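You operate a simulated robot arm through the tools that you are given. There is no shell and no other tool. Be economical: measure what you need, move in short steps, check, and stop when the job is done.

You run a simulated robot arm. Do the job below in one go: nothing can be reset, and whatever is moved stays where it is left.

JOB
Take the battery from the cabinet top and put it on the lamp end of the white cabinet's top. Press the copy button two times. Put the black clip on the yellow memo block. Take the thread spool from the cabinet top and put it on the black earbud case. Take the gold battery and put it on top of the sanding block. Take the pink battery and leave it on the peg board end of the white cabinet's top. Take the black battery and leave it on top of the white and blue cube. Take the brown battery and put it on the cork coaster. Do these in any order. Set down upright: gold battery, pink battery, black battery, brown battery.

It is judged by the outcome, as a careful person would: the job done as asked, and still so three seconds after it is handed in. It fails if anything else is knocked over, pushed out of place, dropped, spilled or broken.

ROBOT AND FRAMES
A 5-joint arm with a three-finger gripper on a trunk, on a base that drives. Base frame: it is fixed to the floor where the robot stands at the start and does not move with it; the origin is under the middle of the robot, x ahead of it, y to its left, z up. Readings come in m, rad, newtons and seconds.
With the tool pointing down near the work surface it reaches from about 0.32 to 0.66 m from the robot's upright axis, wherever it stands. Its first joint turns from -2.897 to 2.897 rad. Places, roughly: battery [0.5, 0.25, 0.75]; black battery [-0.5, -0.75, 0.75]; black clip (4x5x3 cm) [0.6, -0.3, 0.7]; brown battery [-0.5, -0.75, 0.75]; copy button [0.5, 0.5, 1]; cork coaster (10x10x1 cm) [-2.7, 0.6, 0.8]; earbud case (6x5x3 cm) [0.5, 0, 0.8]; gold battery [-0.25, -0.75, 0.75]; lamp end of the white cabinet's top [0.2, -0.7, 0.8]; peg board end of the white cabinet's top [-1, -0.7, 0.8]; pink battery [-0.5, -0.75, 0.75]; sanding block (11x7x3 cm) [-1.2, 2.6, 0.8]; thread spool (3x3x4 cm) [0.5, -0.6, 0.8]; white and blue cube (7x5x5 cm) [-1.7, 2.4, 0.8]; yellow memo block [0.5, -0.25, 0.75]. The tool tilts only in the upright plane through the base axis and itself; it spins freely about its own axis. Payload 1.37 kg.
Tool frame: the origin (TCP) lies between the finger pads and is the grasp point; the fingertips stand 0.016 m ahead of it; z points along the fingers, y is the line along which they close. Largest opening 0.101 m; the body of the gripper starts 0.082 m behind the TCP.
Orientation is told as [roll, pitch, yaw] about the base's x, y, z axes, in that order, counted from this pose: with the fingers straight down and closing along the base's y, the tool's x points along the base's -x, its y along +y and its z along -z.

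CONTROLS
- The arm moves only by the tool step_arm. Its argument "motion" is a list of rows, each an object (a shift or turn left out is 0, a gripper value left out holds the last) with "linear": the shift along the tool's x, y, z in m, a list of three; "delta_rot": the turn, a rotation vector about the tool's x, y, z in rad, a list of three; "claw": the finger opening in m, from 0 to 0.101. In form: [{"linear": [dx, dy, dz], "delta_rot": [ax, ay, az], "claw": claw}, ...]. A call has 1 to 10 rows; each row is the pose to reach, as a shift and turn from the pose commanded when the call began, along the tool's axes at that moment. A row lasts 0.2 s, in which the tool goes at most 0.05 m and 0.15 rad; a call with a longer step from one row to the next is refused whole, and so is a gripper value outside its range. Where a pose cannot be reached the arm comes as near as it can. A force on the tool above 40 N (or 10 N above the force at the start of the call, whichever is more), or a blocked arm, ends the call early, and 0.2 s more pass. The fingers move at their own pace (about 0.045 m/s each) and stop on an object; they squeeze with about 26 N. The grip force told is the motor's: it shows also when the fingers shut on nothing. Time passes only in rows, and 0.2 s behind the last, so rows that repeat a pose let the fingers close. It gives the time, the measured TCP pose, the force on the tool (base axes), the opening and the grip force at its end, in the units of the frame above (readings bear some noise), with the torque about the TCP (base axes, N m) and any sound that the robot's microphone picked up.
- Cameras (640 x 400 px; columns grow to the right, rows downward): "scene" is now at [-0.0028, 0.1196, 1.5098]; the picture's right is [-0.68, -0.73, -0.00], its down [-0.53, 0.49, -0.69] and it looks along [0.51, -0.47, -0.72] (base axes); focal length 214 px, centre (320, 200). "wrist" rides on the gripper at [0.072, 0.02, -0.104] in the tool frame; the picture's right is [-0.26, 0.96, 0.00], its down [-0.76, -0.21, -0.62] and it looks along [-0.60, -0.16, 0.78] (tool axes); focal length 265 px, centre (320, 200). There is no depth. A picture from a camera that has moved, and an enlarged one, comes with that camera's place and axes in the base frame and with its lens.
- grab_frame(camera): a new picture of that camera. No time passes.
- lift_body(by): slides the trunk up (or, below 0, down) by that many m; the arm and the scene camera ride with it, the base frame stays. It gives what a move gives, with no picture.
- steer(legs): drives the robot by 1 to 6 legs, each [ahead, left, turn to the left] in m, m and rad, along the robot's own axes; the way and the turn of a leg run together, so that a leg with both is an arc; at most 1.5 m and 3.142 rad a leg. The arm and the cameras ride along, it lands a little off, and it stops where it bumps. It gives what a move gives.
- aim_head(pan, tilt): turns the head with the scene camera to pan (to the left, within 2.705 rad either way) and tilt (down, from -0.506 to 1.204), counted from straight ahead of the robot. It gives what a move gives.
- enlarge(camera, box): a new picture of the part [left, top, right, bottom] of that camera's present view, enlarged. No time passes.
- finish_job(): hands the job in; it is judged then, once.

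Work in short steps. Places have to be worked out from the pictures, the camera data and where the tool is seen: move nearer, look again, correct. Check each grasp and each placing, and mend what went wrong. You have 217 turns and 202 pictures in all, those below and enlarged ones among them. Open the gripper and draw the arm clear of the work before you hand the job in, unless the task says otherwise.

The tools are called after ">>>" by a JSON object that holds its "fn" and its "kwargs". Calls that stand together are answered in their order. step_arm: Moves the arm, as the interface text tells. Its arguments: {"type":"object","properties":{"motion":{"type":"array","items":{"type":"object","properties":{"linear":{"type":"array","items":{"type":"number"}},"delta_rot":{"type":"array","items":{"type":"number"}},"claw":{"type":"number"}}}}},"required":["motion"]} The other tools are called the same way: lift_body (by) slides the trunk up or down; steer (legs) drives the base; aim_head (pan, tilt) turns the head that bears the scene camera; grab_frame (camera) takes a picture; enlarge (camera, box) takes an enlarged picture of a part of a camera's view; finish_job () hands the job in.

At the start:

```text
t: 0.0
eef_pos: [0.0739, -0.3603, 1.2736]
ee_rot: [-0.001, 0.0, -0.001]
force: [-0.9, -0.3, 0.1]
moment: [0.02, 0.0, 0.04]
finger_gap: 0.1004
gripper_force: 0.0
trunk travel left (down, up): [-0.453, 0.137]
robot x, y, heading: [-0.0015, -0.0005, -0.001]
head pan, tilt: [-0.75, 0.803]
```

scene: 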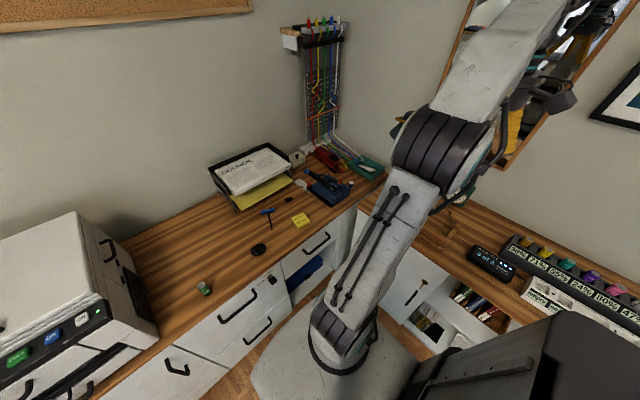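
wrist: 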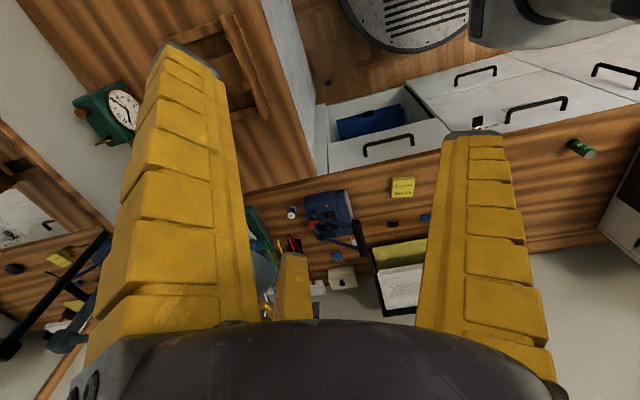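

I begin by looking around: the first picture shows a bench ahead with the printer at left, yellow memo block, black earbud case, a green battery. I turn the head to see the parts in more detail.

>>> {"fn": "enlarge", "kwargs": {"camera": "scene", "box": [180, 130, 400, 300]}}

>>> {"fn": "enlarge", "kwargs": {"camera": "scene", "box": [0, 200, 220, 400]}}

>>> {"fn": "enlarge", "kwargs": {"camera": "scene", "box": [400, 160, 640, 330]}}

```text
2.35 times, centred on (290, 215) of scene
camera zoom: at [-0.0028, 0.1196, 1.5098], right [-0.68, -0.73, 0.0], down [-0.53, 0.49, -0.69], along [0.51, -0.47, -0.72], focal length 505 px, centre (391, 165)
```

zoom: 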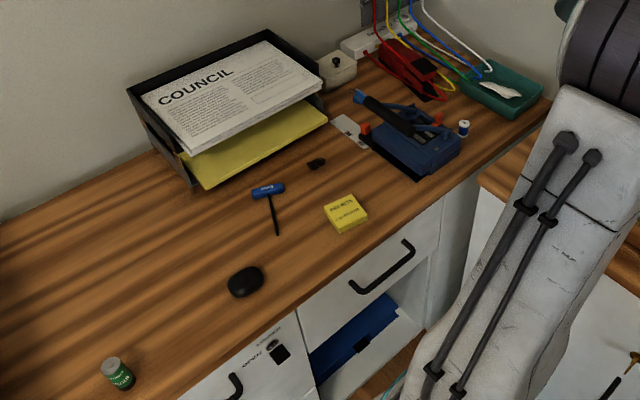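

```text
2.00 times, centred on (110, 300) of scene
camera zoom: at [-0.0028, 0.1196, 1.5098], right [-0.68, -0.73, 0.0], down [-0.53, 0.49, -0.69], along [0.51, -0.47, -0.72], focal length 429 px, centre (740, 0)
```

zoom: 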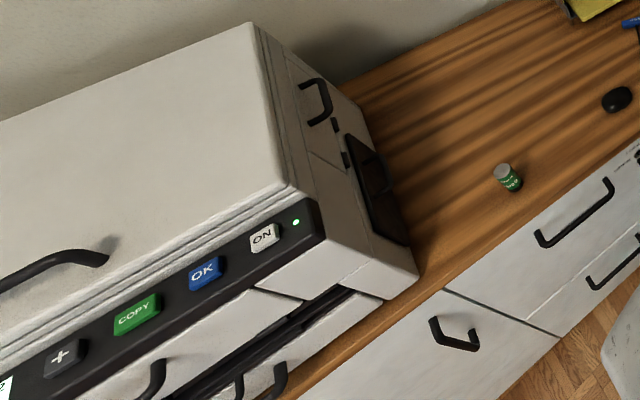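

```text
2.35 times, centred on (520, 245) of scene
camera zoom: at [-0.0028, 0.1196, 1.5098], right [-0.68, -0.73, 0.0], down [-0.53, 0.49, -0.69], along [0.51, -0.47, -0.72], focal length 505 px, centre (-151, 94)
```

zoom: 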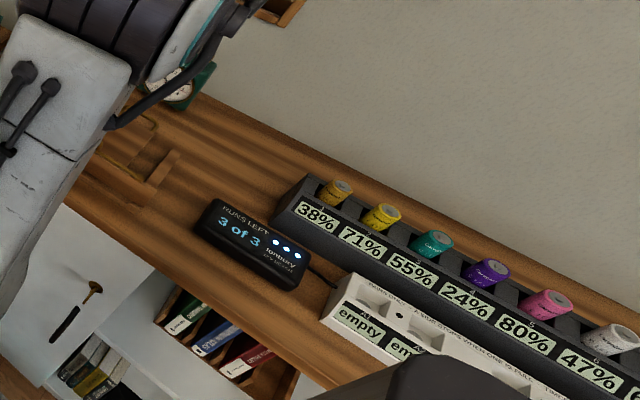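

The battery rack is along the other bench on the robot's right. I look at it directly.

>>> {"fn": "aim_head", "kwargs": {"pan": -1.9, "tilt": 0.8}}

>>> {"fn": "grab_frame", "kwargs": {"camera": "scene"}}

>>> {"fn": "enlarge", "kwargs": {"camera": "scene", "box": [220, 120, 440, 258]}}

```text
t: 1.4
eef_pos: [0.0743, -0.358, 1.2737]
ee_rot: [-0.002, -0.001, 0.001]
force: [-1.1, -0.4, -0.4]
moment: [-0.01, 0.03, -0.01]
finger_gap: 0.1007
gripper_force: 0.1
trunk travel left (down, up): [-0.453, 0.137]
robot x, y, heading: [-0.0011, -0.0055, -0.001]
head pan, tilt: [-1.901, 0.799]
```

```text
196 pictures are left
camera scene: at [-0.0877, 0.0981, 1.5102], right [-0.95, 0.32, 0.0], down [0.23, 0.68, -0.7], along [-0.23, -0.66, -0.72], focal length 214 px, centre (320, 200)
```

scene: 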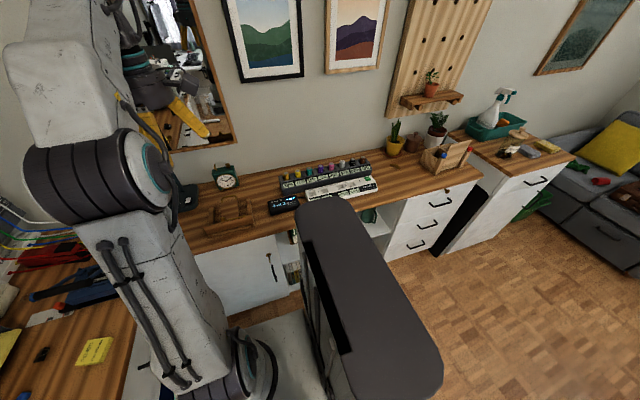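

```text
2.90 times, centred on (330, 189) of scene
camera zoom: at [-0.0877, 0.0981, 1.5102], right [-0.95, 0.32, 0.0], down [0.23, 0.68, -0.7], along [-0.23, -0.66, -0.72], focal length 622 px, centre (291, 232)
```

zoom: 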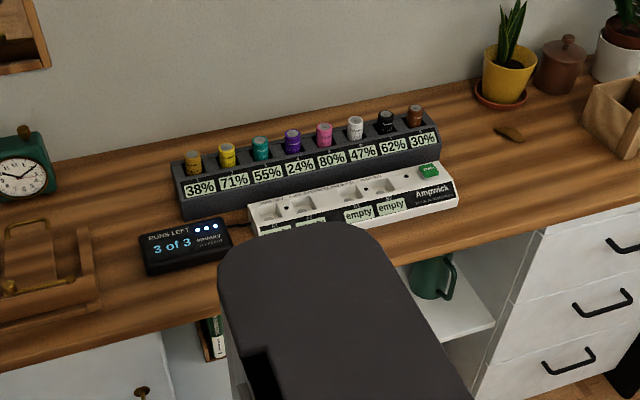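

The rack holds gold, yellow, teal, purple, pink, white, black, brown batteries. Now I look at the rest of the room behind and to the left.

>>> {"fn": "aim_head", "kwargs": {"pan": 2.6, "tilt": 0.55}}

>>> {"fn": "grab_frame", "kwargs": {"camera": "scene"}}

>>> {"fn": "aim_head", "kwargs": {"pan": 1.5, "tilt": 0.6}}

>>> {"fn": "grab_frame", "kwargs": {"camera": "scene"}}

>>> {"fn": "aim_head", "kwargs": {"pan": -2.7, "tilt": 0.6}}

>>> {"fn": "grab_frame", "kwargs": {"camera": "scene"}}

>>> {"fn": "aim_head", "kwargs": {"pan": 0.1, "tilt": 0.8}}

>>> {"fn": "grab_frame", "kwargs": {"camera": "scene"}}

```text
t: 5.0
eef_pos: [0.0744, -0.3596, 1.2745]
ee_rot: [-0.001, 0.0, 0.0]
force: [0.1, 0.3, 0.3]
moment: [0.02, 0.01, 0.01]
finger_gap: 0.1006
gripper_force: 0.0
trunk travel left (down, up): [-0.453, 0.137]
robot x, y, heading: [0.0007, 0.0015, 0.001]
head pan, tilt: [2.601, 0.55]
```

```text
194 pictures are left
camera scene: at [-0.1386, 0.2207, 1.5315], right [0.52, 0.86, 0.0], down [0.45, -0.27, -0.85], along [-0.73, 0.44, -0.52], focal length 214 px, centre (320, 200)
```

scene: 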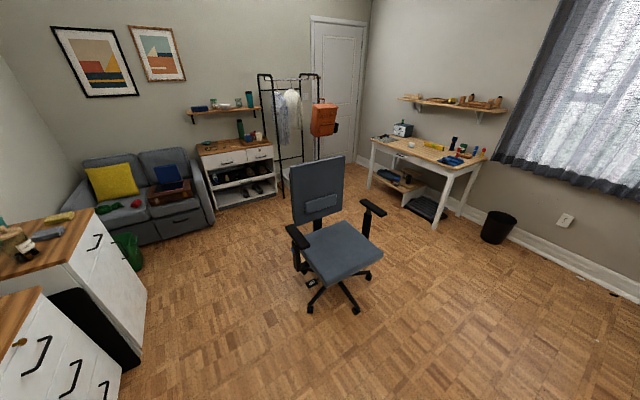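

```text
t: 6.3
eef_pos: [0.0743, -0.3604, 1.2736]
ee_rot: [-0.001, 0.0, 0.0]
force: [0.1, -0.8, -0.5]
moment: [0.01, 0.02, 0.0]
finger_gap: 0.1009
gripper_force: 0.1
trunk travel left (down, up): [-0.453, 0.137]
robot x, y, heading: [0.0021, -0.0012, 0.001]
head pan, tilt: [1.499, 0.6]
```

```text
193 pictures are left
camera scene: at [-0.0554, 0.2626, 1.527], right [1.0, -0.07, 0.0], down [-0.04, -0.56, -0.83], along [0.06, 0.82, -0.56], focal length 214 px, centre (320, 200)
```

scene: 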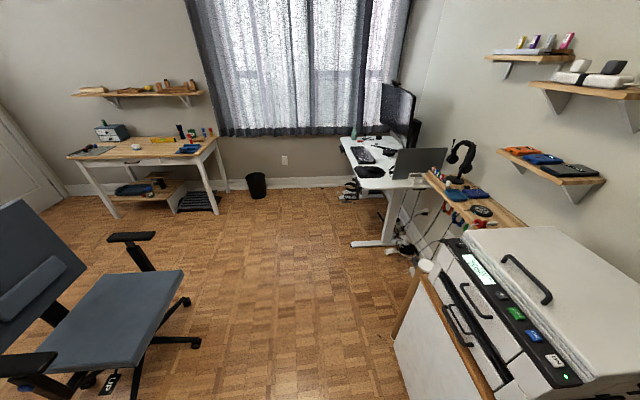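

```text
t: 9.7
eef_pos: [0.0737, -0.3606, 1.2734]
ee_rot: [-0.003, -0.001, 0.0]
force: [-0.6, -0.8, -0.6]
moment: [0.03, -0.04, 0.03]
finger_gap: 0.1005
gripper_force: 0.0
trunk travel left (down, up): [-0.453, 0.137]
robot x, y, heading: [0.0001, 0.0004, 0.002]
head pan, tilt: [-2.7, 0.6]
```

```text
192 pictures are left
camera scene: at [-0.1415, 0.1367, 1.527], right [-0.43, 0.9, 0.0], down [0.51, 0.24, -0.83], along [-0.75, -0.35, -0.56], focal length 214 px, centre (320, 200)
```

scene: 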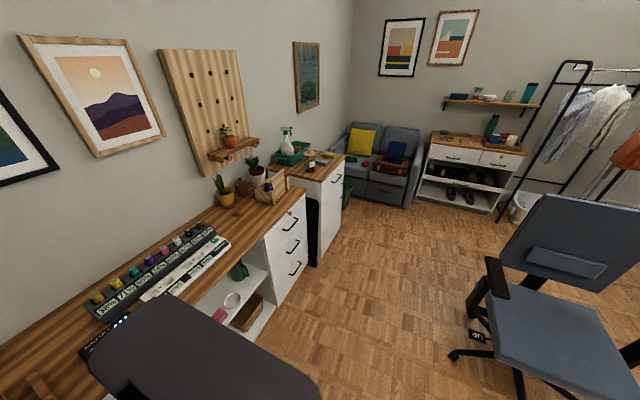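

```text
t: 12.2
eef_pos: [0.0741, -0.3593, 1.2746]
ee_rot: [-0.003, -0.001, -0.001]
force: [0.3, -0.7, -0.3]
moment: [0.0, 0.02, -0.03]
finger_gap: 0.1006
gripper_force: 0.0
trunk travel left (down, up): [-0.453, 0.137]
robot x, y, heading: [0.0001, 0.0027, -0.001]
head pan, tilt: [0.099, 0.799]
```

```text
191 pictures are left
camera scene: at [0.0187, 0.1824, 1.5102], right [0.1, -1.0, 0.0], down [-0.71, -0.07, -0.7], along [0.69, 0.07, -0.72], focal length 214 px, centre (320, 200)
```

scene: 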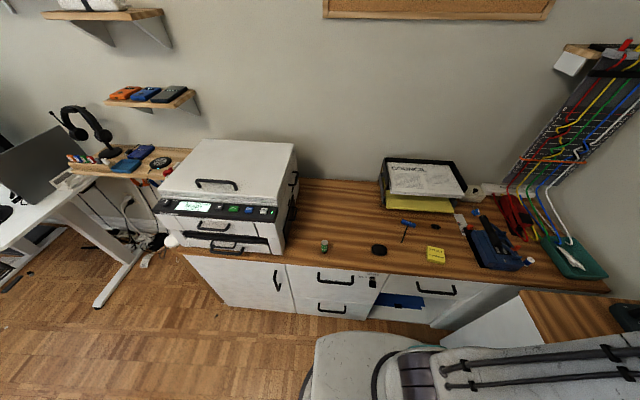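

Overview is clear: front bench holds the battery (~0.48, 0.21), earbud case, memo block (~0.48, -0.22), clip (~0.64, -0.26). I shift the base slightly ahead/right and swing the tool over the memo block for a close look.

>>> {"fn": "steer", "kwargs": {"legs": [[0.06, -0.06, 0]]}}

>>> {"fn": "step_arm", "kwargs": {"motion": [{"linear": [-0.04, 0.01, 0]}, {"linear": [-0.08, 0.02, 0]}, {"linear": [-0.12, 0.04, 0]}, {"linear": [-0.16, 0.06, 0]}, {"linear": [-0.2, 0.08, 0]}, {"linear": [-0.24, 0.1, 0]}, {"linear": [-0.28, 0.12, 0]}, {"linear": [-0.32, 0.14, 0]}, {"linear": [-0.35, 0.15, 0.02]}, {"linear": [-0.38, 0.15, 0.05]}]}}

>>> {"fn": "grab_frame", "kwargs": {"camera": "wrist"}}

>>> {"fn": "grab_frame", "kwargs": {"camera": "scene"}}

```text
t: 13.2
eef_pos: [0.1354, -0.4203, 1.2729]
ee_rot: [-0.003, 0.0, 0.002]
force: [-0.3, -0.1, -1.0]
moment: [0.04, 0.05, -0.01]
finger_gap: 0.1005
gripper_force: 0.0
trunk travel left (down, up): [-0.453, 0.137]
robot x, y, heading: [0.0571, -0.0615, 0.001]
head pan, tilt: [0.099, 0.799]
```

```text
t: 15.4
eef_pos: [0.5152, -0.2671, 1.2204]
ee_rot: [-0.001, -0.004, 0.002]
force: [-0.4, -0.3, 0.4]
moment: [-0.02, 0.0, 0.0]
finger_gap: 0.1003
gripper_force: 0.1
out of reach, approached as far as the arm can: row 7, 8, 9, 10
trunk travel left (down, up): [-0.453, 0.137]
robot x, y, heading: [0.0608, -0.0614, 0.0]
head pan, tilt: [0.099, 0.799]
```

```text
190 pictures are left
camera wrist: at [0.4418, -0.2465, 1.3259], right [0.26, 0.96, 0.0], down [0.75, -0.2, 0.62], along [0.6, -0.16, -0.78], focal length 265 px, centre (320, 200)
```

wrist: 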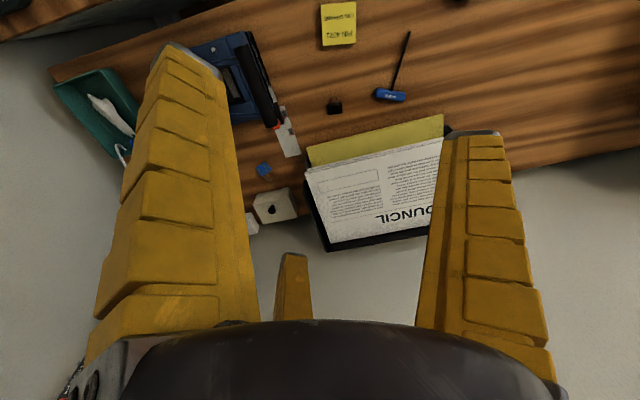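

```text
189 pictures are left
camera scene: at [0.0794, 0.1223, 1.5102], right [0.1, -0.99, 0.0], down [-0.71, -0.07, -0.7], along [0.69, 0.07, -0.72], focal length 214 px, centre (320, 200)
```

scene: 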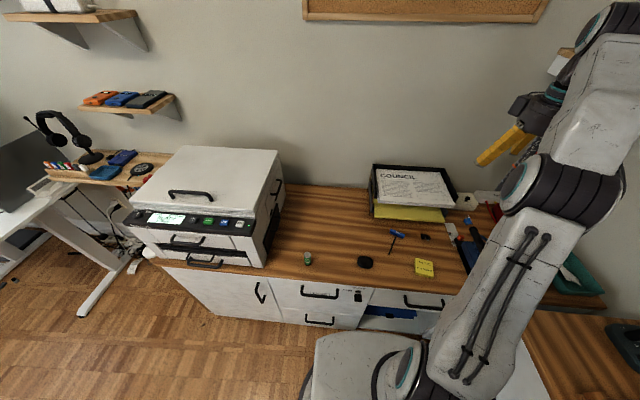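

The clip is at about (0.643, -0.269) and memo at (0.49, -0.225). I lower the trunk to bring the arm into working height.

>>> {"fn": "lift_body", "kwargs": {"by": -0.25}}

>>> {"fn": "step_arm", "kwargs": {"motion": [{"linear": [0.0, 0.0, 0.03]}, {"linear": [-0.02, 0.0, 0.06]}]}}

>>> {"fn": "grab_frame", "kwargs": {"camera": "wrist"}}

>>> {"fn": "grab_frame", "kwargs": {"camera": "scene"}}

```text
t: 18.0
eef_pos: [0.5128, -0.267, 0.9722]
ee_rot: [-0.001, -0.004, 0.001]
force: [0.4, -0.2, -0.2]
moment: [-0.04, -0.01, 0.01]
finger_gap: 0.1004
gripper_force: 0.1
trunk travel left (down, up): [-0.203, 0.387]
robot x, y, heading: [0.0621, -0.0634, -0.003]
head pan, tilt: [0.099, 0.799]
```

```text
t: 18.6
eef_pos: [0.5314, -0.2664, 0.9118]
ee_rot: [0.0, -0.005, 0.001]
force: [-0.7, -0.2, 1.0]
moment: [-0.02, -0.01, 0.02]
finger_gap: 0.1006
gripper_force: 0.1
trunk travel left (down, up): [-0.203, 0.387]
robot x, y, heading: [0.0617, -0.0621, -0.0]
head pan, tilt: [0.099, 0.799]
```

```text
188 pictures are left
camera wrist: at [0.4591, -0.2461, 1.0169], right [0.26, 0.96, 0.0], down [0.75, -0.21, 0.62], along [0.6, -0.17, -0.78], focal length 265 px, centre (320, 200)
```

wrist: 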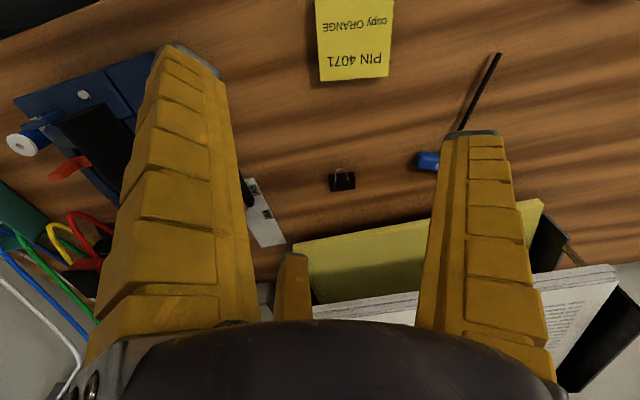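

```text
187 pictures are left
camera scene: at [0.0781, 0.1226, 1.2602], right [0.1, -0.99, 0.0], down [-0.71, -0.07, -0.7], along [0.69, 0.07, -0.72], focal length 214 px, centre (320, 200)
```

scene: 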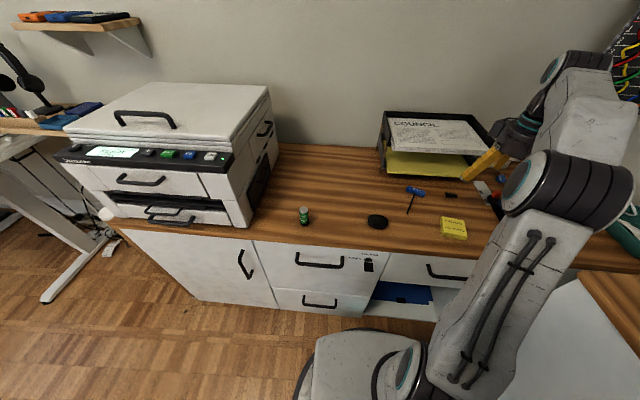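

The clip is a small foldback clip ahead of the tool. I enlarge to see its orientation.

>>> {"fn": "enlarge", "kwargs": {"camera": "wrist", "box": [270, 130, 420, 224]}}

```text
4.26 times, centred on (345, 177) of wrist
camera zoom: at [0.4591, -0.2461, 1.0169], right [0.26, 0.96, 0.0], down [0.75, -0.21, 0.62], along [0.6, -0.17, -0.78], focal length 1129 px, centre (214, 298)
```

zoom: 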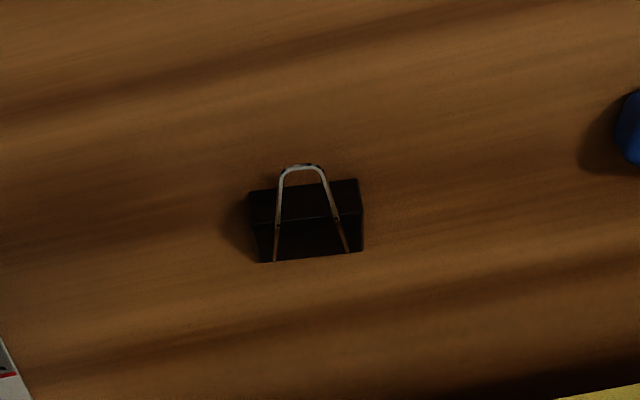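

The clip body is about 3 cm wide along y, centred near (0.636, -0.27). I move above it with the opening reduced, then look again.

>>> {"fn": "step_arm", "kwargs": {"motion": [{"linear": [-0.035, -0.002, 0], "delta_rot": [0, 0, 0.05], "claw": 0.065}, {"linear": [-0.07, -0.003, 0], "delta_rot": [0, 0, 0.1]}, {"linear": [-0.103, -0.004, 0.02], "delta_rot": [0, 0, 0.15]}, {"linear": [-0.103, -0.004, 0.06], "delta_rot": [0, 0, 0.15]}, {"linear": [-0.103, -0.004, 0.09], "delta_rot": [0, 0, 0.15]}]}}

>>> {"fn": "grab_frame", "kwargs": {"camera": "wrist"}}

>>> {"fn": "enlarge", "kwargs": {"camera": "scene", "box": [380, 140, 540, 240]}}

```text
t: 19.8
eef_pos: [0.6289, -0.2688, 0.8213]
ee_rot: [-0.001, -0.005, -0.149]
force: [0.2, 1.1, 1.1]
moment: [0.0, -0.08, 0.01]
finger_gap: 0.068
gripper_force: 2.2
out of reach, approached as far as the arm can: row 2, 3, 4, 5
trunk travel left (down, up): [-0.203, 0.387]
robot x, y, heading: [0.0599, -0.0613, 0.001]
head pan, tilt: [0.099, 0.799]
```

```text
185 pictures are left
camera wrist: at [0.5601, -0.2374, 0.9258], right [0.4, 0.91, 0.0], down [0.71, -0.32, 0.63], along [0.57, -0.25, -0.78], focal length 265 px, centre (320, 200)
```

wrist: 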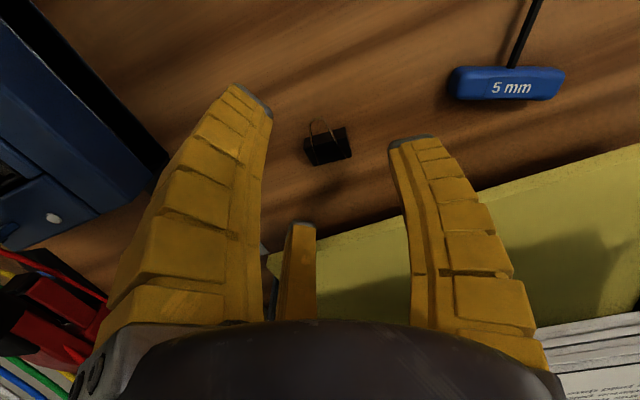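

```text
4.00 times, centred on (460, 190) of scene
camera zoom: at [0.0779, 0.1228, 1.2602], right [0.1, -0.99, 0.0], down [-0.71, -0.07, -0.7], along [0.69, 0.07, -0.72], focal length 858 px, centre (-240, 240)
```

zoom: 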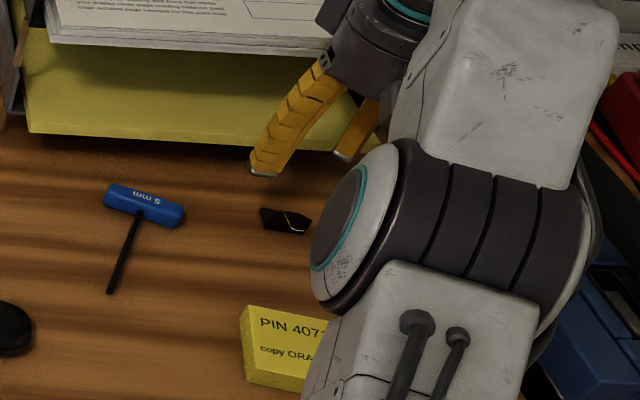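

The arm is at its reach limit 1 cm short of the clip; I drive 3 cm ahead, then correct.

>>> {"fn": "steer", "kwargs": {"legs": [[0.04, -0.0, 0]]}}

>>> {"fn": "grab_frame", "kwargs": {"camera": "wrist"}}

```text
t: 20.7
eef_pos: [0.6671, -0.2708, 0.8219]
ee_rot: [0.0, -0.004, -0.15]
force: [-14.1, -2.8, 0.7]
moment: [0.13, -0.71, -0.51]
finger_gap: 0.0664
gripper_force: 1.1
trunk travel left (down, up): [-0.203, 0.387]
robot x, y, heading: [0.1044, -0.0625, -0.002]
head pan, tilt: [0.099, 0.799]
```

```text
183 pictures are left
camera wrist: at [0.5988, -0.2387, 0.9261], right [0.41, 0.91, 0.0], down [0.71, -0.32, 0.62], along [0.57, -0.25, -0.78], focal length 265 px, centre (320, 200)
```

wrist: 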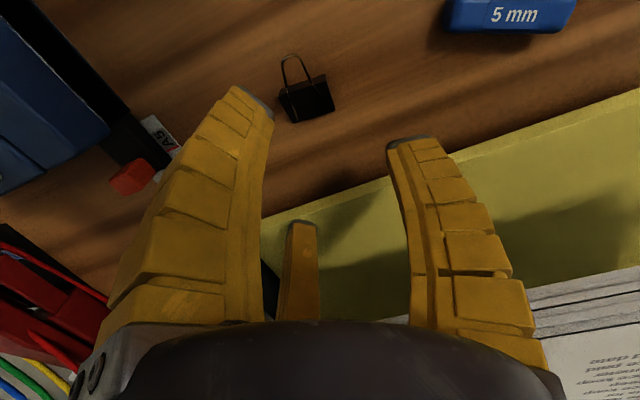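

A 14 N push along -x suggests the finger touches the paper tray; I pull back at once to the clip's position.

>>> {"fn": "step_arm", "kwargs": {"motion": [{"linear": [0.03, 0.001, 0]}, {"linear": [0.03, 0.001, 0]}]}}

>>> {"fn": "grab_frame", "kwargs": {"camera": "wrist"}}

>>> {"fn": "grab_frame", "kwargs": {"camera": "scene"}}

```text
t: 21.3
eef_pos: [0.6384, -0.2648, 0.821]
ee_rot: [-0.001, -0.005, -0.151]
force: [-0.2, -0.6, -0.6]
moment: [0.0, -0.02, 0.02]
finger_gap: 0.0683
gripper_force: 2.2
trunk travel left (down, up): [-0.203, 0.387]
robot x, y, heading: [0.0989, -0.0585, -0.004]
head pan, tilt: [0.099, 0.799]
```

```text
182 pictures are left
camera wrist: at [0.5698, -0.2333, 0.9252], right [0.41, 0.91, 0.0], down [0.71, -0.32, 0.62], along [0.57, -0.25, -0.78], focal length 265 px, centre (320, 200)
```

wrist: 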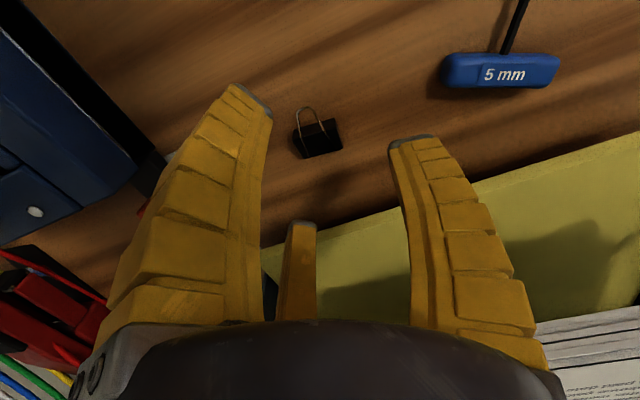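

```text
181 pictures are left
camera scene: at [0.1185, 0.1226, 1.2602], right [0.1, -0.99, 0.0], down [-0.71, -0.07, -0.7], along [0.69, 0.07, -0.72], focal length 214 px, centre (320, 200)
```

scene: 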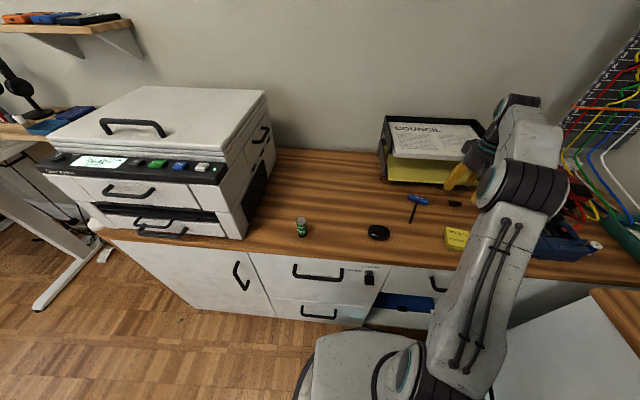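

The pull-back cleared the contact, and the clip sits right below the tool. I check the clearance between gripper and tray closely before descending.

>>> {"fn": "enlarge", "kwargs": {"camera": "scene", "box": [370, 90, 530, 250]}}

```text
2.50 times, centred on (450, 170) of scene
camera zoom: at [0.1185, 0.1226, 1.2602], right [0.1, -0.99, 0.0], down [-0.71, -0.07, -0.7], along [0.69, 0.07, -0.72], focal length 536 px, centre (-5, 275)
```

zoom: 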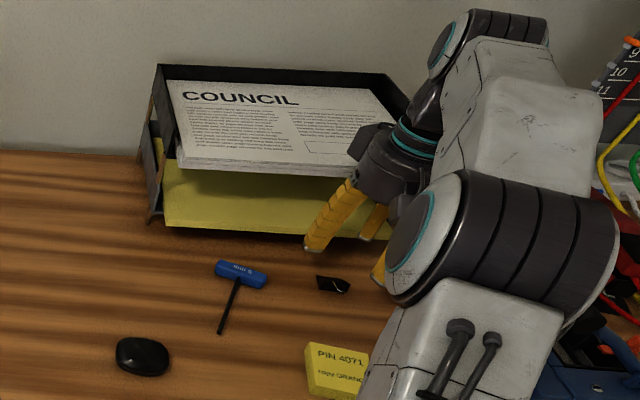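

Clearance to the tray looks about 3 cm; I descend straight down slowly to the clip.

>>> {"fn": "step_arm", "kwargs": {"motion": [{"linear": [0.0, 0, 0.02]}, {"linear": [0.0, 0, 0.04]}, {"linear": [0.0, 0, 0.05]}]}}

>>> {"fn": "grab_frame", "kwargs": {"camera": "wrist"}}

```text
t: 22.1
eef_pos: [0.6383, -0.2653, 0.7693]
ee_rot: [-0.002, -0.004, -0.15]
force: [-0.8, -0.1, 0.5]
moment: [0.02, 0.01, -0.01]
finger_gap: 0.0683
gripper_force: 1.9
trunk travel left (down, up): [-0.203, 0.387]
robot x, y, heading: [0.0988, -0.0623, -0.001]
head pan, tilt: [0.099, 0.799]
```

```text
179 pictures are left
camera wrist: at [0.5708, -0.2331, 0.874], right [0.41, 0.91, 0.0], down [0.71, -0.32, 0.62], along [0.57, -0.25, -0.78], focal length 265 px, centre (320, 200)
```

wrist: 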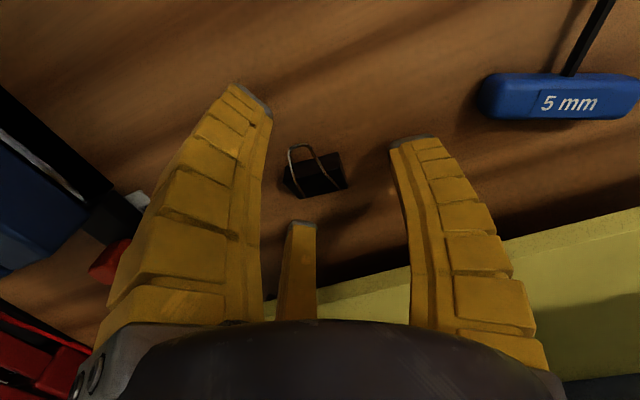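

The clip still looks ~2 cm deeper than the grasp point; I descend 1.5 cm more and nudge.

>>> {"fn": "step_arm", "kwargs": {"motion": [{"linear": [-0.005, -0.004, 0.008]}, {"linear": [-0.005, -0.004, 0.016]}]}}

>>> {"fn": "grab_frame", "kwargs": {"camera": "wrist"}}

```text
t: 22.7
eef_pos: [0.6432, -0.2695, 0.7554]
ee_rot: [-0.003, -0.007, -0.151]
force: [-3.3, -0.7, 14.1]
moment: [0.13, 0.35, 0.11]
finger_gap: 0.0654
gripper_force: 10.5
trunk travel left (down, up): [-0.203, 0.387]
robot x, y, heading: [0.0992, -0.0623, 0.001]
head pan, tilt: [0.099, 0.799]
```

```text
178 pictures are left
camera wrist: at [0.5749, -0.2375, 0.8603], right [0.41, 0.91, 0.0], down [0.71, -0.32, 0.63], along [0.57, -0.25, -0.78], focal length 265 px, centre (320, 200)
```

wrist: 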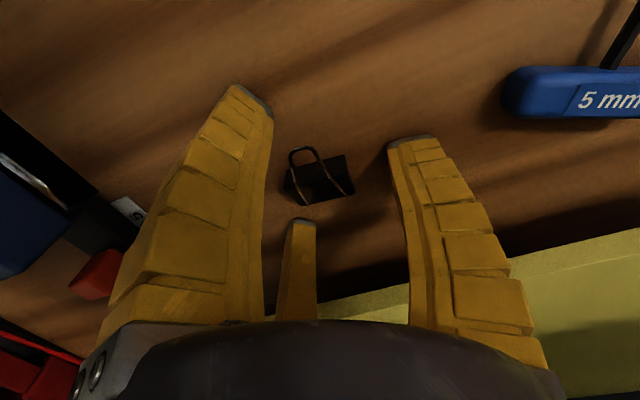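

Fingertips touch the table: its top is at z ≈ 0.739. I rise 5 mm and close on the clip.

>>> {"fn": "step_arm", "kwargs": {"motion": [{"linear": [0, 0, -0.005]}, {"linear": [0, 0, -0.005], "claw": 0.01}, {"linear": [0, 0, -0.005], "claw": 0.01}, {"linear": [0, 0, -0.005], "claw": 0.01}, {"linear": [0, 0, -0.005], "claw": 0.01}]}}

>>> {"fn": "grab_frame", "kwargs": {"camera": "wrist"}}

```text
t: 23.9
eef_pos: [0.6448, -0.2688, 0.7603]
ee_rot: [-0.002, -0.006, -0.151]
force: [-5.4, 1.8, 1.7]
moment: [0.13, -0.58, 0.01]
finger_gap: 0.0209
gripper_force: 25.2
trunk travel left (down, up): [-0.203, 0.387]
robot x, y, heading: [0.1023, -0.0588, -0.002]
head pan, tilt: [0.099, 0.799]
```

```text
177 pictures are left
camera wrist: at [0.5752, -0.237, 0.8647], right [0.41, 0.91, 0.0], down [0.71, -0.32, 0.62], along [0.57, -0.25, -0.78], focal length 265 px, centre (320, 200)
```

wrist: 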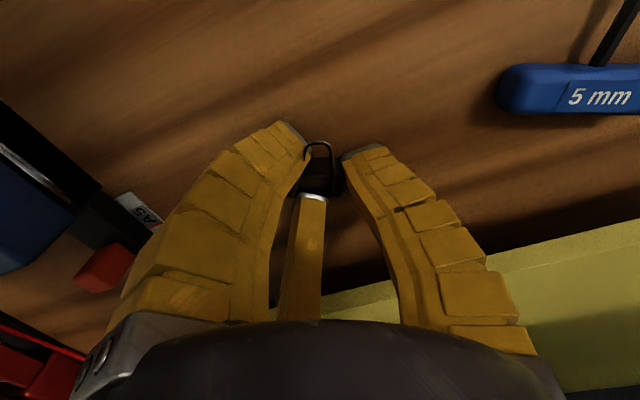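

Gripped at 2.1 cm. I lift and carry it back above the memo block.

>>> {"fn": "step_arm", "kwargs": {"motion": [{"linear": [0, 0, -0.03]}, {"linear": [0.0, 0, -0.07]}, {"linear": [0.03, 0, -0.09]}, {"linear": [0.07, 0, -0.09]}, {"linear": [0.11, 0, -0.09]}]}}

>>> {"fn": "grab_frame", "kwargs": {"camera": "wrist"}}

>>> {"fn": "enlarge", "kwargs": {"camera": "scene", "box": [370, 110, 530, 270]}}

```text
t: 25.1
eef_pos: [0.5319, -0.251, 0.8498]
ee_rot: [-0.001, -0.003, -0.15]
force: [0.3, 0.6, -0.4]
moment: [0.04, -0.01, 0.0]
finger_gap: 0.019
gripper_force: 25.8
trunk travel left (down, up): [-0.203, 0.387]
robot x, y, heading: [0.0982, -0.0612, 0.007]
head pan, tilt: [0.099, 0.799]
```

```text
176 pictures are left
camera wrist: at [0.4633, -0.2204, 0.9548], right [0.41, 0.91, 0.0], down [0.71, -0.32, 0.62], along [0.57, -0.25, -0.78], focal length 265 px, centre (320, 200)
```

wrist: 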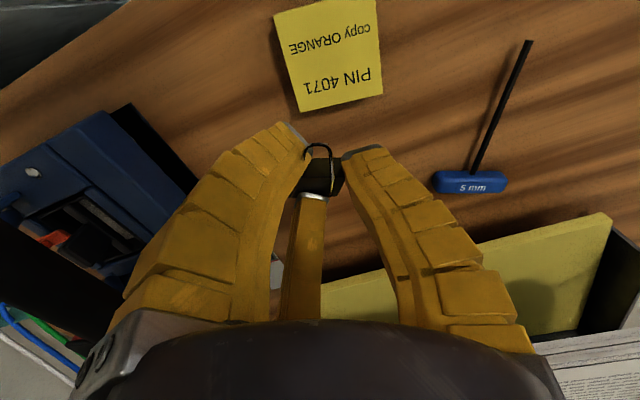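

```text
2.50 times, centred on (450, 190) of scene
camera zoom: at [0.1189, 0.1225, 1.2601], right [0.1, -0.99, 0.0], down [-0.71, -0.07, -0.7], along [0.69, 0.07, -0.72], focal length 536 px, centre (-5, 225)
```

zoom: 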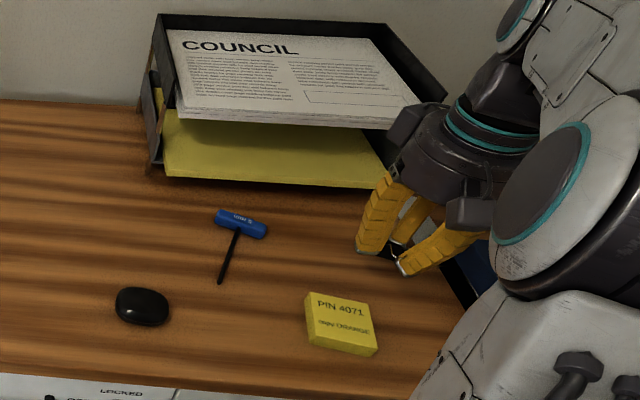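

Memo centre is near (0.495, -0.225). I move over it and descend.

>>> {"fn": "step_arm", "kwargs": {"motion": [{"linear": [0.02, 0.01, 0]}, {"linear": [0.0405, 0.02, 0]}, {"linear": [0.0405, 0.02, 0.025]}, {"linear": [0.0405, 0.02, 0.05]}, {"linear": [0.0405, 0.02, 0.058]}]}}

>>> {"fn": "grab_frame", "kwargs": {"camera": "wrist"}}

>>> {"fn": "enlarge", "kwargs": {"camera": "scene", "box": [370, 140, 530, 300]}}

```text
t: 26.3
eef_pos: [0.4966, -0.2269, 0.7908]
ee_rot: [-0.002, -0.003, -0.15]
force: [0.0, -1.0, -0.4]
moment: [-0.01, 0.01, -0.03]
finger_gap: 0.0188
gripper_force: 26.1
trunk travel left (down, up): [-0.203, 0.387]
robot x, y, heading: [0.0998, -0.0579, -0.002]
head pan, tilt: [0.099, 0.799]
```

```text
174 pictures are left
camera wrist: at [0.4276, -0.1958, 0.895], right [0.41, 0.91, 0.0], down [0.71, -0.32, 0.62], along [0.57, -0.25, -0.78], focal length 265 px, centre (320, 200)
```

wrist: 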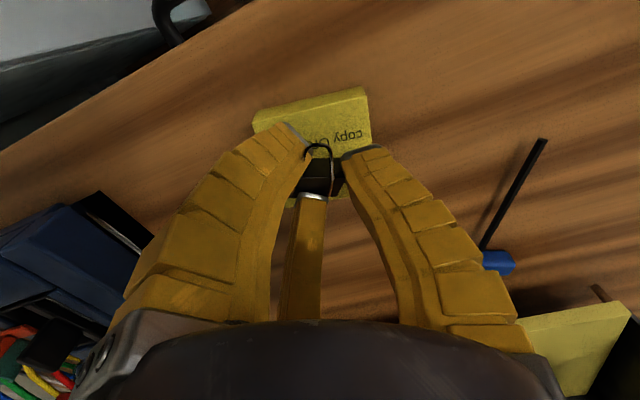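

```text
2.50 times, centred on (450, 220) of scene
camera zoom: at [0.1188, 0.1225, 1.2602], right [0.1, -0.99, 0.0], down [-0.71, -0.07, -0.7], along [0.69, 0.07, -0.72], focal length 536 px, centre (-5, 150)
```

zoom: 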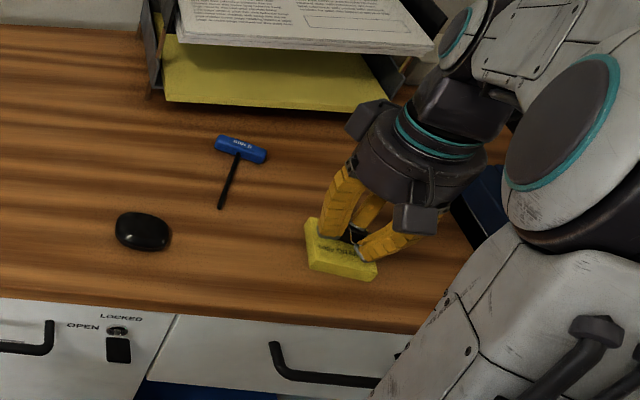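

The clip is well over the memo block. I lower in small steps until contact.

>>> {"fn": "step_arm", "kwargs": {"motion": [{"linear": [0, 0, 0.004]}, {"linear": [0, 0, 0.008]}, {"linear": [0, 0, 0.01]}]}}

```text
t: 27.1
eef_pos: [0.4976, -0.2266, 0.7804]
ee_rot: [-0.001, -0.003, -0.15]
force: [0.4, 0.0, -0.2]
moment: [0.01, -0.01, 0.02]
finger_gap: 0.0188
gripper_force: 25.9
trunk travel left (down, up): [-0.203, 0.387]
robot x, y, heading: [0.0994, -0.0567, -0.0]
head pan, tilt: [0.099, 0.799]
```

>>> {"fn": "step_arm", "kwargs": {"motion": [{"linear": [0, 0, 0.003]}, {"linear": [0, 0, 0.005]}]}}

>>> {"fn": "enlarge", "kwargs": {"camera": "wrist", "box": [240, 80, 400, 220]}}

```text
t: 27.7
eef_pos: [0.4982, -0.2276, 0.7773]
ee_rot: [-0.001, -0.005, -0.153]
force: [-0.4, 0.5, 6.1]
moment: [-0.01, -0.08, -0.02]
finger_gap: 0.0201
gripper_force: 25.7
trunk travel left (down, up): [-0.203, 0.387]
robot x, y, heading: [0.0981, -0.0621, 0.001]
head pan, tilt: [0.099, 0.799]
```

```text
2.86 times, centred on (320, 150) of wrist
camera zoom: at [0.4287, -0.1955, 0.8819], right [0.41, 0.91, 0.0], down [0.71, -0.32, 0.62], along [0.57, -0.25, -0.78], focal length 758 px, centre (320, 343)
```

zoom: 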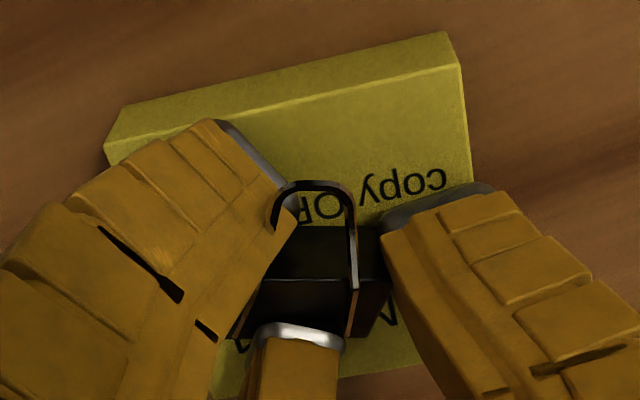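

Contact at 6 N; the clip sits on the block. I open and rise.

>>> {"fn": "step_arm", "kwargs": {"motion": [{"linear": [0, 0, 0.003], "claw": 0.045}, {"linear": [0, 0, 0.003], "claw": 0.05}, {"linear": [0, 0, 0.003], "claw": 0.05}, {"linear": [0, 0, -0.03], "claw": 0.06}, {"linear": [0, 0, -0.07]}, {"linear": [0, 0, -0.11]}]}}

>>> {"fn": "enlarge", "kwargs": {"camera": "wrist", "box": [220, 0, 440, 150]}}

>>> {"fn": "enlarge", "kwargs": {"camera": "scene", "box": [370, 140, 530, 300]}}

```text
t: 29.1
eef_pos: [0.4968, -0.2265, 0.8848]
ee_rot: [0.001, -0.001, -0.152]
force: [-0.2, -0.6, 0.3]
moment: [0.04, 0.0, 0.0]
finger_gap: 0.0636
gripper_force: 2.8
trunk travel left (down, up): [-0.203, 0.387]
robot x, y, heading: [0.0981, -0.0587, 0.002]
head pan, tilt: [0.099, 0.799]
```

```text
2.67 times, centred on (330, 75) of wrist
camera zoom: at [0.4285, -0.1958, 0.9906], right [0.41, 0.91, 0.0], down [0.72, -0.32, 0.62], along [0.57, -0.25, -0.78], focal length 708 px, centre (293, 533)
```

zoom: 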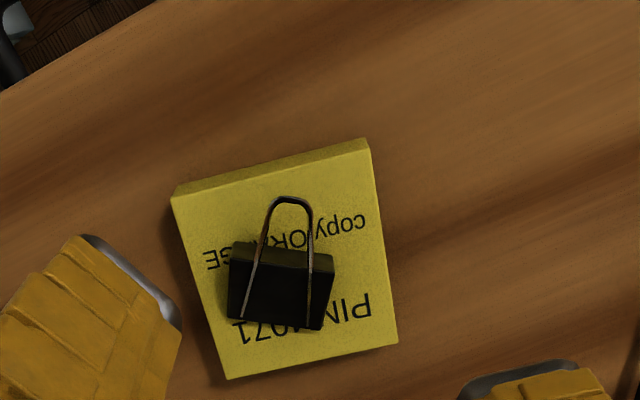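

```text
2.50 times, centred on (450, 220) of scene
camera zoom: at [0.1188, 0.1226, 1.2601], right [0.1, -0.99, 0.0], down [-0.71, -0.07, -0.7], along [0.69, 0.07, -0.72], focal length 536 px, centre (-5, 150)
```

zoom: 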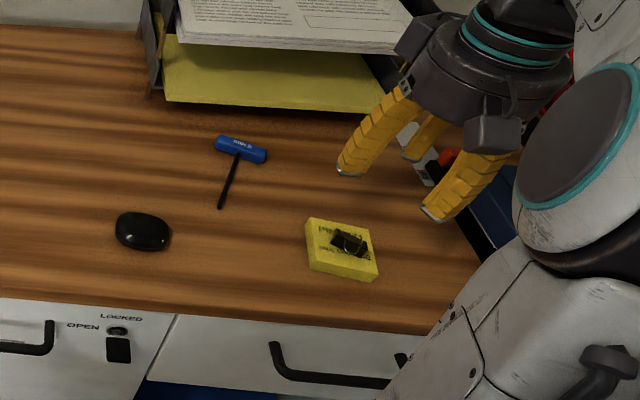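

The clip rests on the memo block. Next the thread spool near (0.50, -0.56): I strafe right a bit and swing the arm there at a safe height.

>>> {"fn": "steer", "kwargs": {"legs": [[-0.02, -0.06, 0]]}}

>>> {"fn": "step_arm", "kwargs": {"motion": [{"linear": [0, 0, -0.04]}, {"linear": [0, -0.04, -0.07]}, {"linear": [0, -0.08, -0.07]}, {"linear": [0, -0.12, -0.07]}, {"linear": [0, -0.16, -0.07]}]}}

>>> {"fn": "grab_frame", "kwargs": {"camera": "wrist"}}

>>> {"fn": "aim_head", "kwargs": {"pan": -0.7, "tilt": 0.8}}

>>> {"fn": "grab_frame", "kwargs": {"camera": "scene"}}

```text
t: 30.1
eef_pos: [0.4758, -0.2898, 0.8846]
ee_rot: [-0.002, -0.003, -0.153]
force: [-0.3, -0.4, -0.1]
moment: [0.02, -0.02, 0.02]
finger_gap: 0.0632
gripper_force: 2.6
trunk travel left (down, up): [-0.203, 0.387]
robot x, y, heading: [0.0807, -0.1191, 0.001]
head pan, tilt: [0.099, 0.799]
```

```text
t: 31.3
eef_pos: [0.4539, -0.4452, 0.954]
ee_rot: [-0.001, -0.001, -0.152]
force: [0.5, 1.3, 0.5]
moment: [-0.03, 0.03, 0.02]
finger_gap: 0.0637
gripper_force: 2.1
trunk travel left (down, up): [-0.203, 0.387]
robot x, y, heading: [0.0748, -0.1216, 0.001]
head pan, tilt: [0.099, 0.799]
```

```text
169 pictures are left
camera wrist: at [0.3854, -0.414, 1.0596], right [0.41, 0.91, 0.0], down [0.72, -0.32, 0.62], along [0.57, -0.25, -0.78], focal length 265 px, centre (320, 200)
```

wrist: 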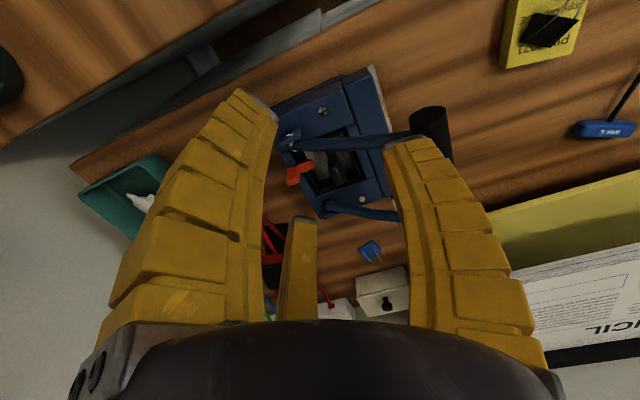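

```text
t: 32.4
eef_pos: [0.4538, -0.4461, 0.9545]
ee_rot: [-0.001, -0.004, -0.152]
force: [-0.7, -0.8, 0.5]
moment: [-0.02, 0.01, -0.03]
finger_gap: 0.0634
gripper_force: 2.6
trunk travel left (down, up): [-0.203, 0.387]
robot x, y, heading: [0.0799, -0.1194, -0.005]
head pan, tilt: [-0.7, 0.799]
```

```text
168 pictures are left
camera scene: at [0.0804, 0.0019, 1.2602], right [-0.64, -0.77, 0.0], down [-0.55, 0.46, -0.7], along [0.53, -0.45, -0.72], focal length 214 px, centre (320, 200)
```

scene: 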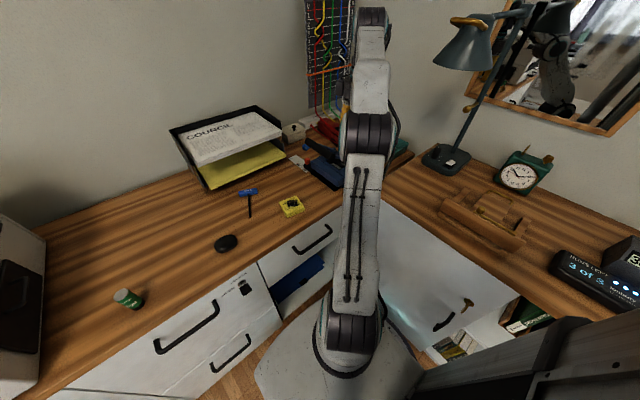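

The spool is hidden behind a finger; I move nearer to its expected place.

>>> {"fn": "step_arm", "kwargs": {"motion": [{"linear": [-0.015, -0.027, 0], "claw": 0.08}, {"linear": [-0.032, -0.053, 0]}, {"linear": [-0.048, -0.079, 0]}]}}

>>> {"fn": "grab_frame", "kwargs": {"camera": "wrist"}}

```text
t: 33.2
eef_pos: [0.4571, -0.4892, 0.9274]
ee_rot: [-0.003, -0.001, -0.152]
force: [-0.4, -0.4, 0.0]
moment: [0.01, -0.02, -0.02]
finger_gap: 0.0822
gripper_force: 1.4
out of reach, approached as far as the arm can: row 1, 2, 3
trunk travel left (down, up): [-0.203, 0.387]
robot x, y, heading: [0.0816, -0.121, 0.002]
head pan, tilt: [-0.7, 0.799]
```

```text
167 pictures are left
camera wrist: at [0.3891, -0.4576, 1.0331], right [0.41, 0.91, 0.0], down [0.71, -0.32, 0.62], along [0.57, -0.25, -0.78], focal length 265 px, centre (320, 200)
```

wrist: 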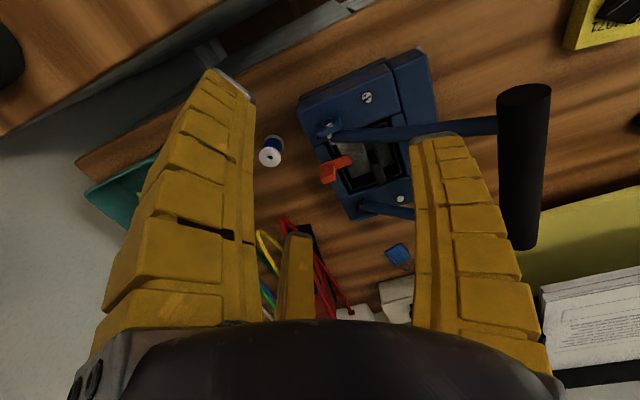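

The spool stands at about (0.496, -0.563), close to the hole punch. I raise the trunk for more reach and turn the gripper so fingers close along x, clear of the punch.

>>> {"fn": "lift_body", "kwargs": {"by": 0.2}}

>>> {"fn": "step_arm", "kwargs": {"motion": [{"delta_rot": [0, 0, -0.15], "linear": [0, 0, 0.02]}, {"delta_rot": [0, 0, -0.3], "linear": [0, 0, 0.04]}, {"delta_rot": [0, 0, -0.45], "linear": [0, 0, 0.06]}, {"delta_rot": [0, 0, -0.6], "linear": [0, 0, 0.08]}, {"delta_rot": [0, 0, -0.75], "linear": [0, 0, 0.1]}, {"delta_rot": [0, 0, -0.9], "linear": [0, 0, 0.12]}, {"delta_rot": [0, 0, -1.05], "linear": [0, 0, 0.14]}, {"delta_rot": [0, 0, -1.2], "linear": [0, 0, 0.16]}, {"delta_rot": [0, 0, -1.35], "linear": [0, 0, 0.18]}, {"delta_rot": [0, 0, -1.42], "linear": [0, 0, 0.2]}]}}

>>> {"fn": "grab_frame", "kwargs": {"camera": "wrist"}}

```text
t: 35.4
eef_pos: [0.4581, -0.489, 1.1294]
ee_rot: [-0.002, -0.002, -0.152]
force: [-0.1, 0.1, 0.4]
moment: [0.0, 0.04, -0.01]
finger_gap: 0.0819
gripper_force: 1.9
trunk travel left (down, up): [-0.403, 0.187]
robot x, y, heading: [0.0815, -0.122, 0.004]
head pan, tilt: [-0.7, 0.799]
```

```text
t: 37.6
eef_pos: [0.4579, -0.4902, 0.9274]
ee_rot: [-0.001, 0.0, 1.272]
force: [-0.7, 0.1, 1.0]
moment: [0.03, -0.01, 0.01]
finger_gap: 0.0822
gripper_force: 1.5
trunk travel left (down, up): [-0.403, 0.187]
robot x, y, heading: [0.0797, -0.1225, -0.004]
head pan, tilt: [-0.7, 0.799]
```

```text
166 pictures are left
camera wrist: at [0.418, -0.5518, 1.0325], right [-0.84, 0.54, 0.0], down [0.42, 0.66, 0.62], along [0.34, 0.52, -0.78], focal length 265 px, centre (320, 200)
```

wrist: 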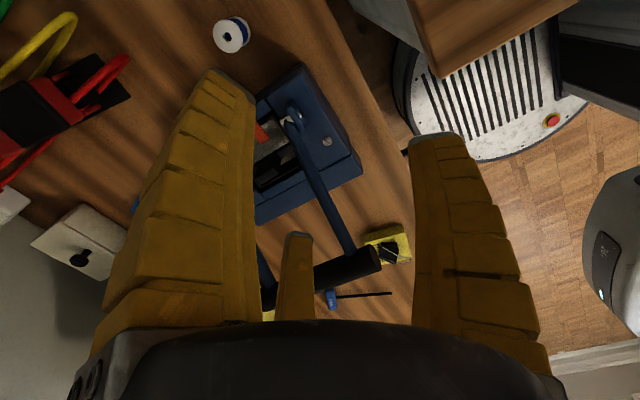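

Spool top is at (0.498, -0.566). I move above it and check again before descending.

>>> {"fn": "step_arm", "kwargs": {"motion": [{"linear": [0.03, -0.03, 0], "delta_rot": [0, 0, -0.15], "claw": 0.06}, {"linear": [0.06, -0.06, 0.01], "delta_rot": [0, 0, -0.3]}, {"linear": [0.06, -0.06, 0.05], "delta_rot": [0, 0, -0.3]}, {"linear": [0.06, -0.06, 0.08], "delta_rot": [0, 0, -0.3]}]}}

>>> {"fn": "grab_frame", "kwargs": {"camera": "wrist"}}

```text
t: 38.6
eef_pos: [0.4957, -0.5645, 0.8461]
ee_rot: [-0.002, 0.003, 1.568]
force: [0.8, -0.4, 0.2]
moment: [0.01, -0.03, 0.0]
finger_gap: 0.0633
gripper_force: 2.5
trunk travel left (down, up): [-0.403, 0.187]
robot x, y, heading: [0.0812, -0.1211, -0.004]
head pan, tilt: [-0.7, 0.799]
```

```text
165 pictures are left
camera wrist: at [0.4754, -0.6346, 0.9519], right [-0.96, 0.27, 0.0], down [0.21, 0.76, 0.62], along [0.17, 0.6, -0.79], focal length 265 px, centre (320, 200)
```

wrist: 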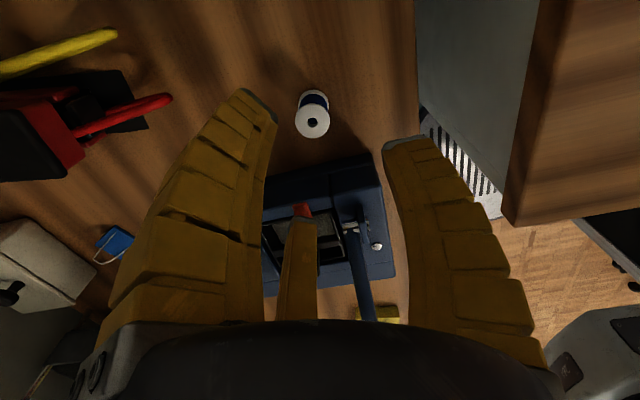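

Spool is nearly centred; small correction, then descend and close.

>>> {"fn": "step_arm", "kwargs": {"motion": [{"linear": [0.006, -0.003, 0.03]}, {"linear": [0.006, -0.003, 0.06]}, {"linear": [0.006, -0.003, 0.083]}, {"linear": [0.006, -0.003, 0.083], "claw": 0.015}, {"linear": [0.006, -0.003, 0.083], "claw": 0.015}, {"linear": [0.006, -0.003, 0.083], "claw": 0.015}]}}

>>> {"fn": "grab_frame", "kwargs": {"camera": "wrist"}}

```text
t: 40.0
eef_pos: [0.4994, -0.5724, 0.7649]
ee_rot: [0.0, 0.003, 1.569]
force: [0.0, -0.1, 0.1]
moment: [0.03, 0.0, -0.02]
finger_gap: 0.0206
gripper_force: 4.4
trunk travel left (down, up): [-0.403, 0.187]
robot x, y, heading: [0.0809, -0.1202, -0.001]
head pan, tilt: [-0.7, 0.799]
```

```text
164 pictures are left
camera wrist: at [0.4792, -0.6428, 0.8702], right [-0.96, 0.27, 0.0], down [0.21, 0.76, 0.62], along [0.17, 0.6, -0.79], focal length 265 px, centre (320, 200)
```

wrist: 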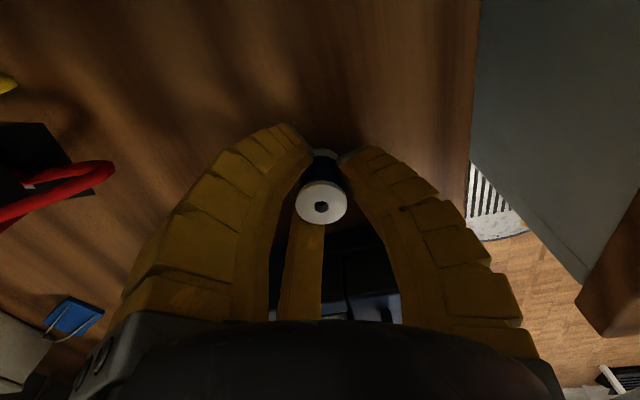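

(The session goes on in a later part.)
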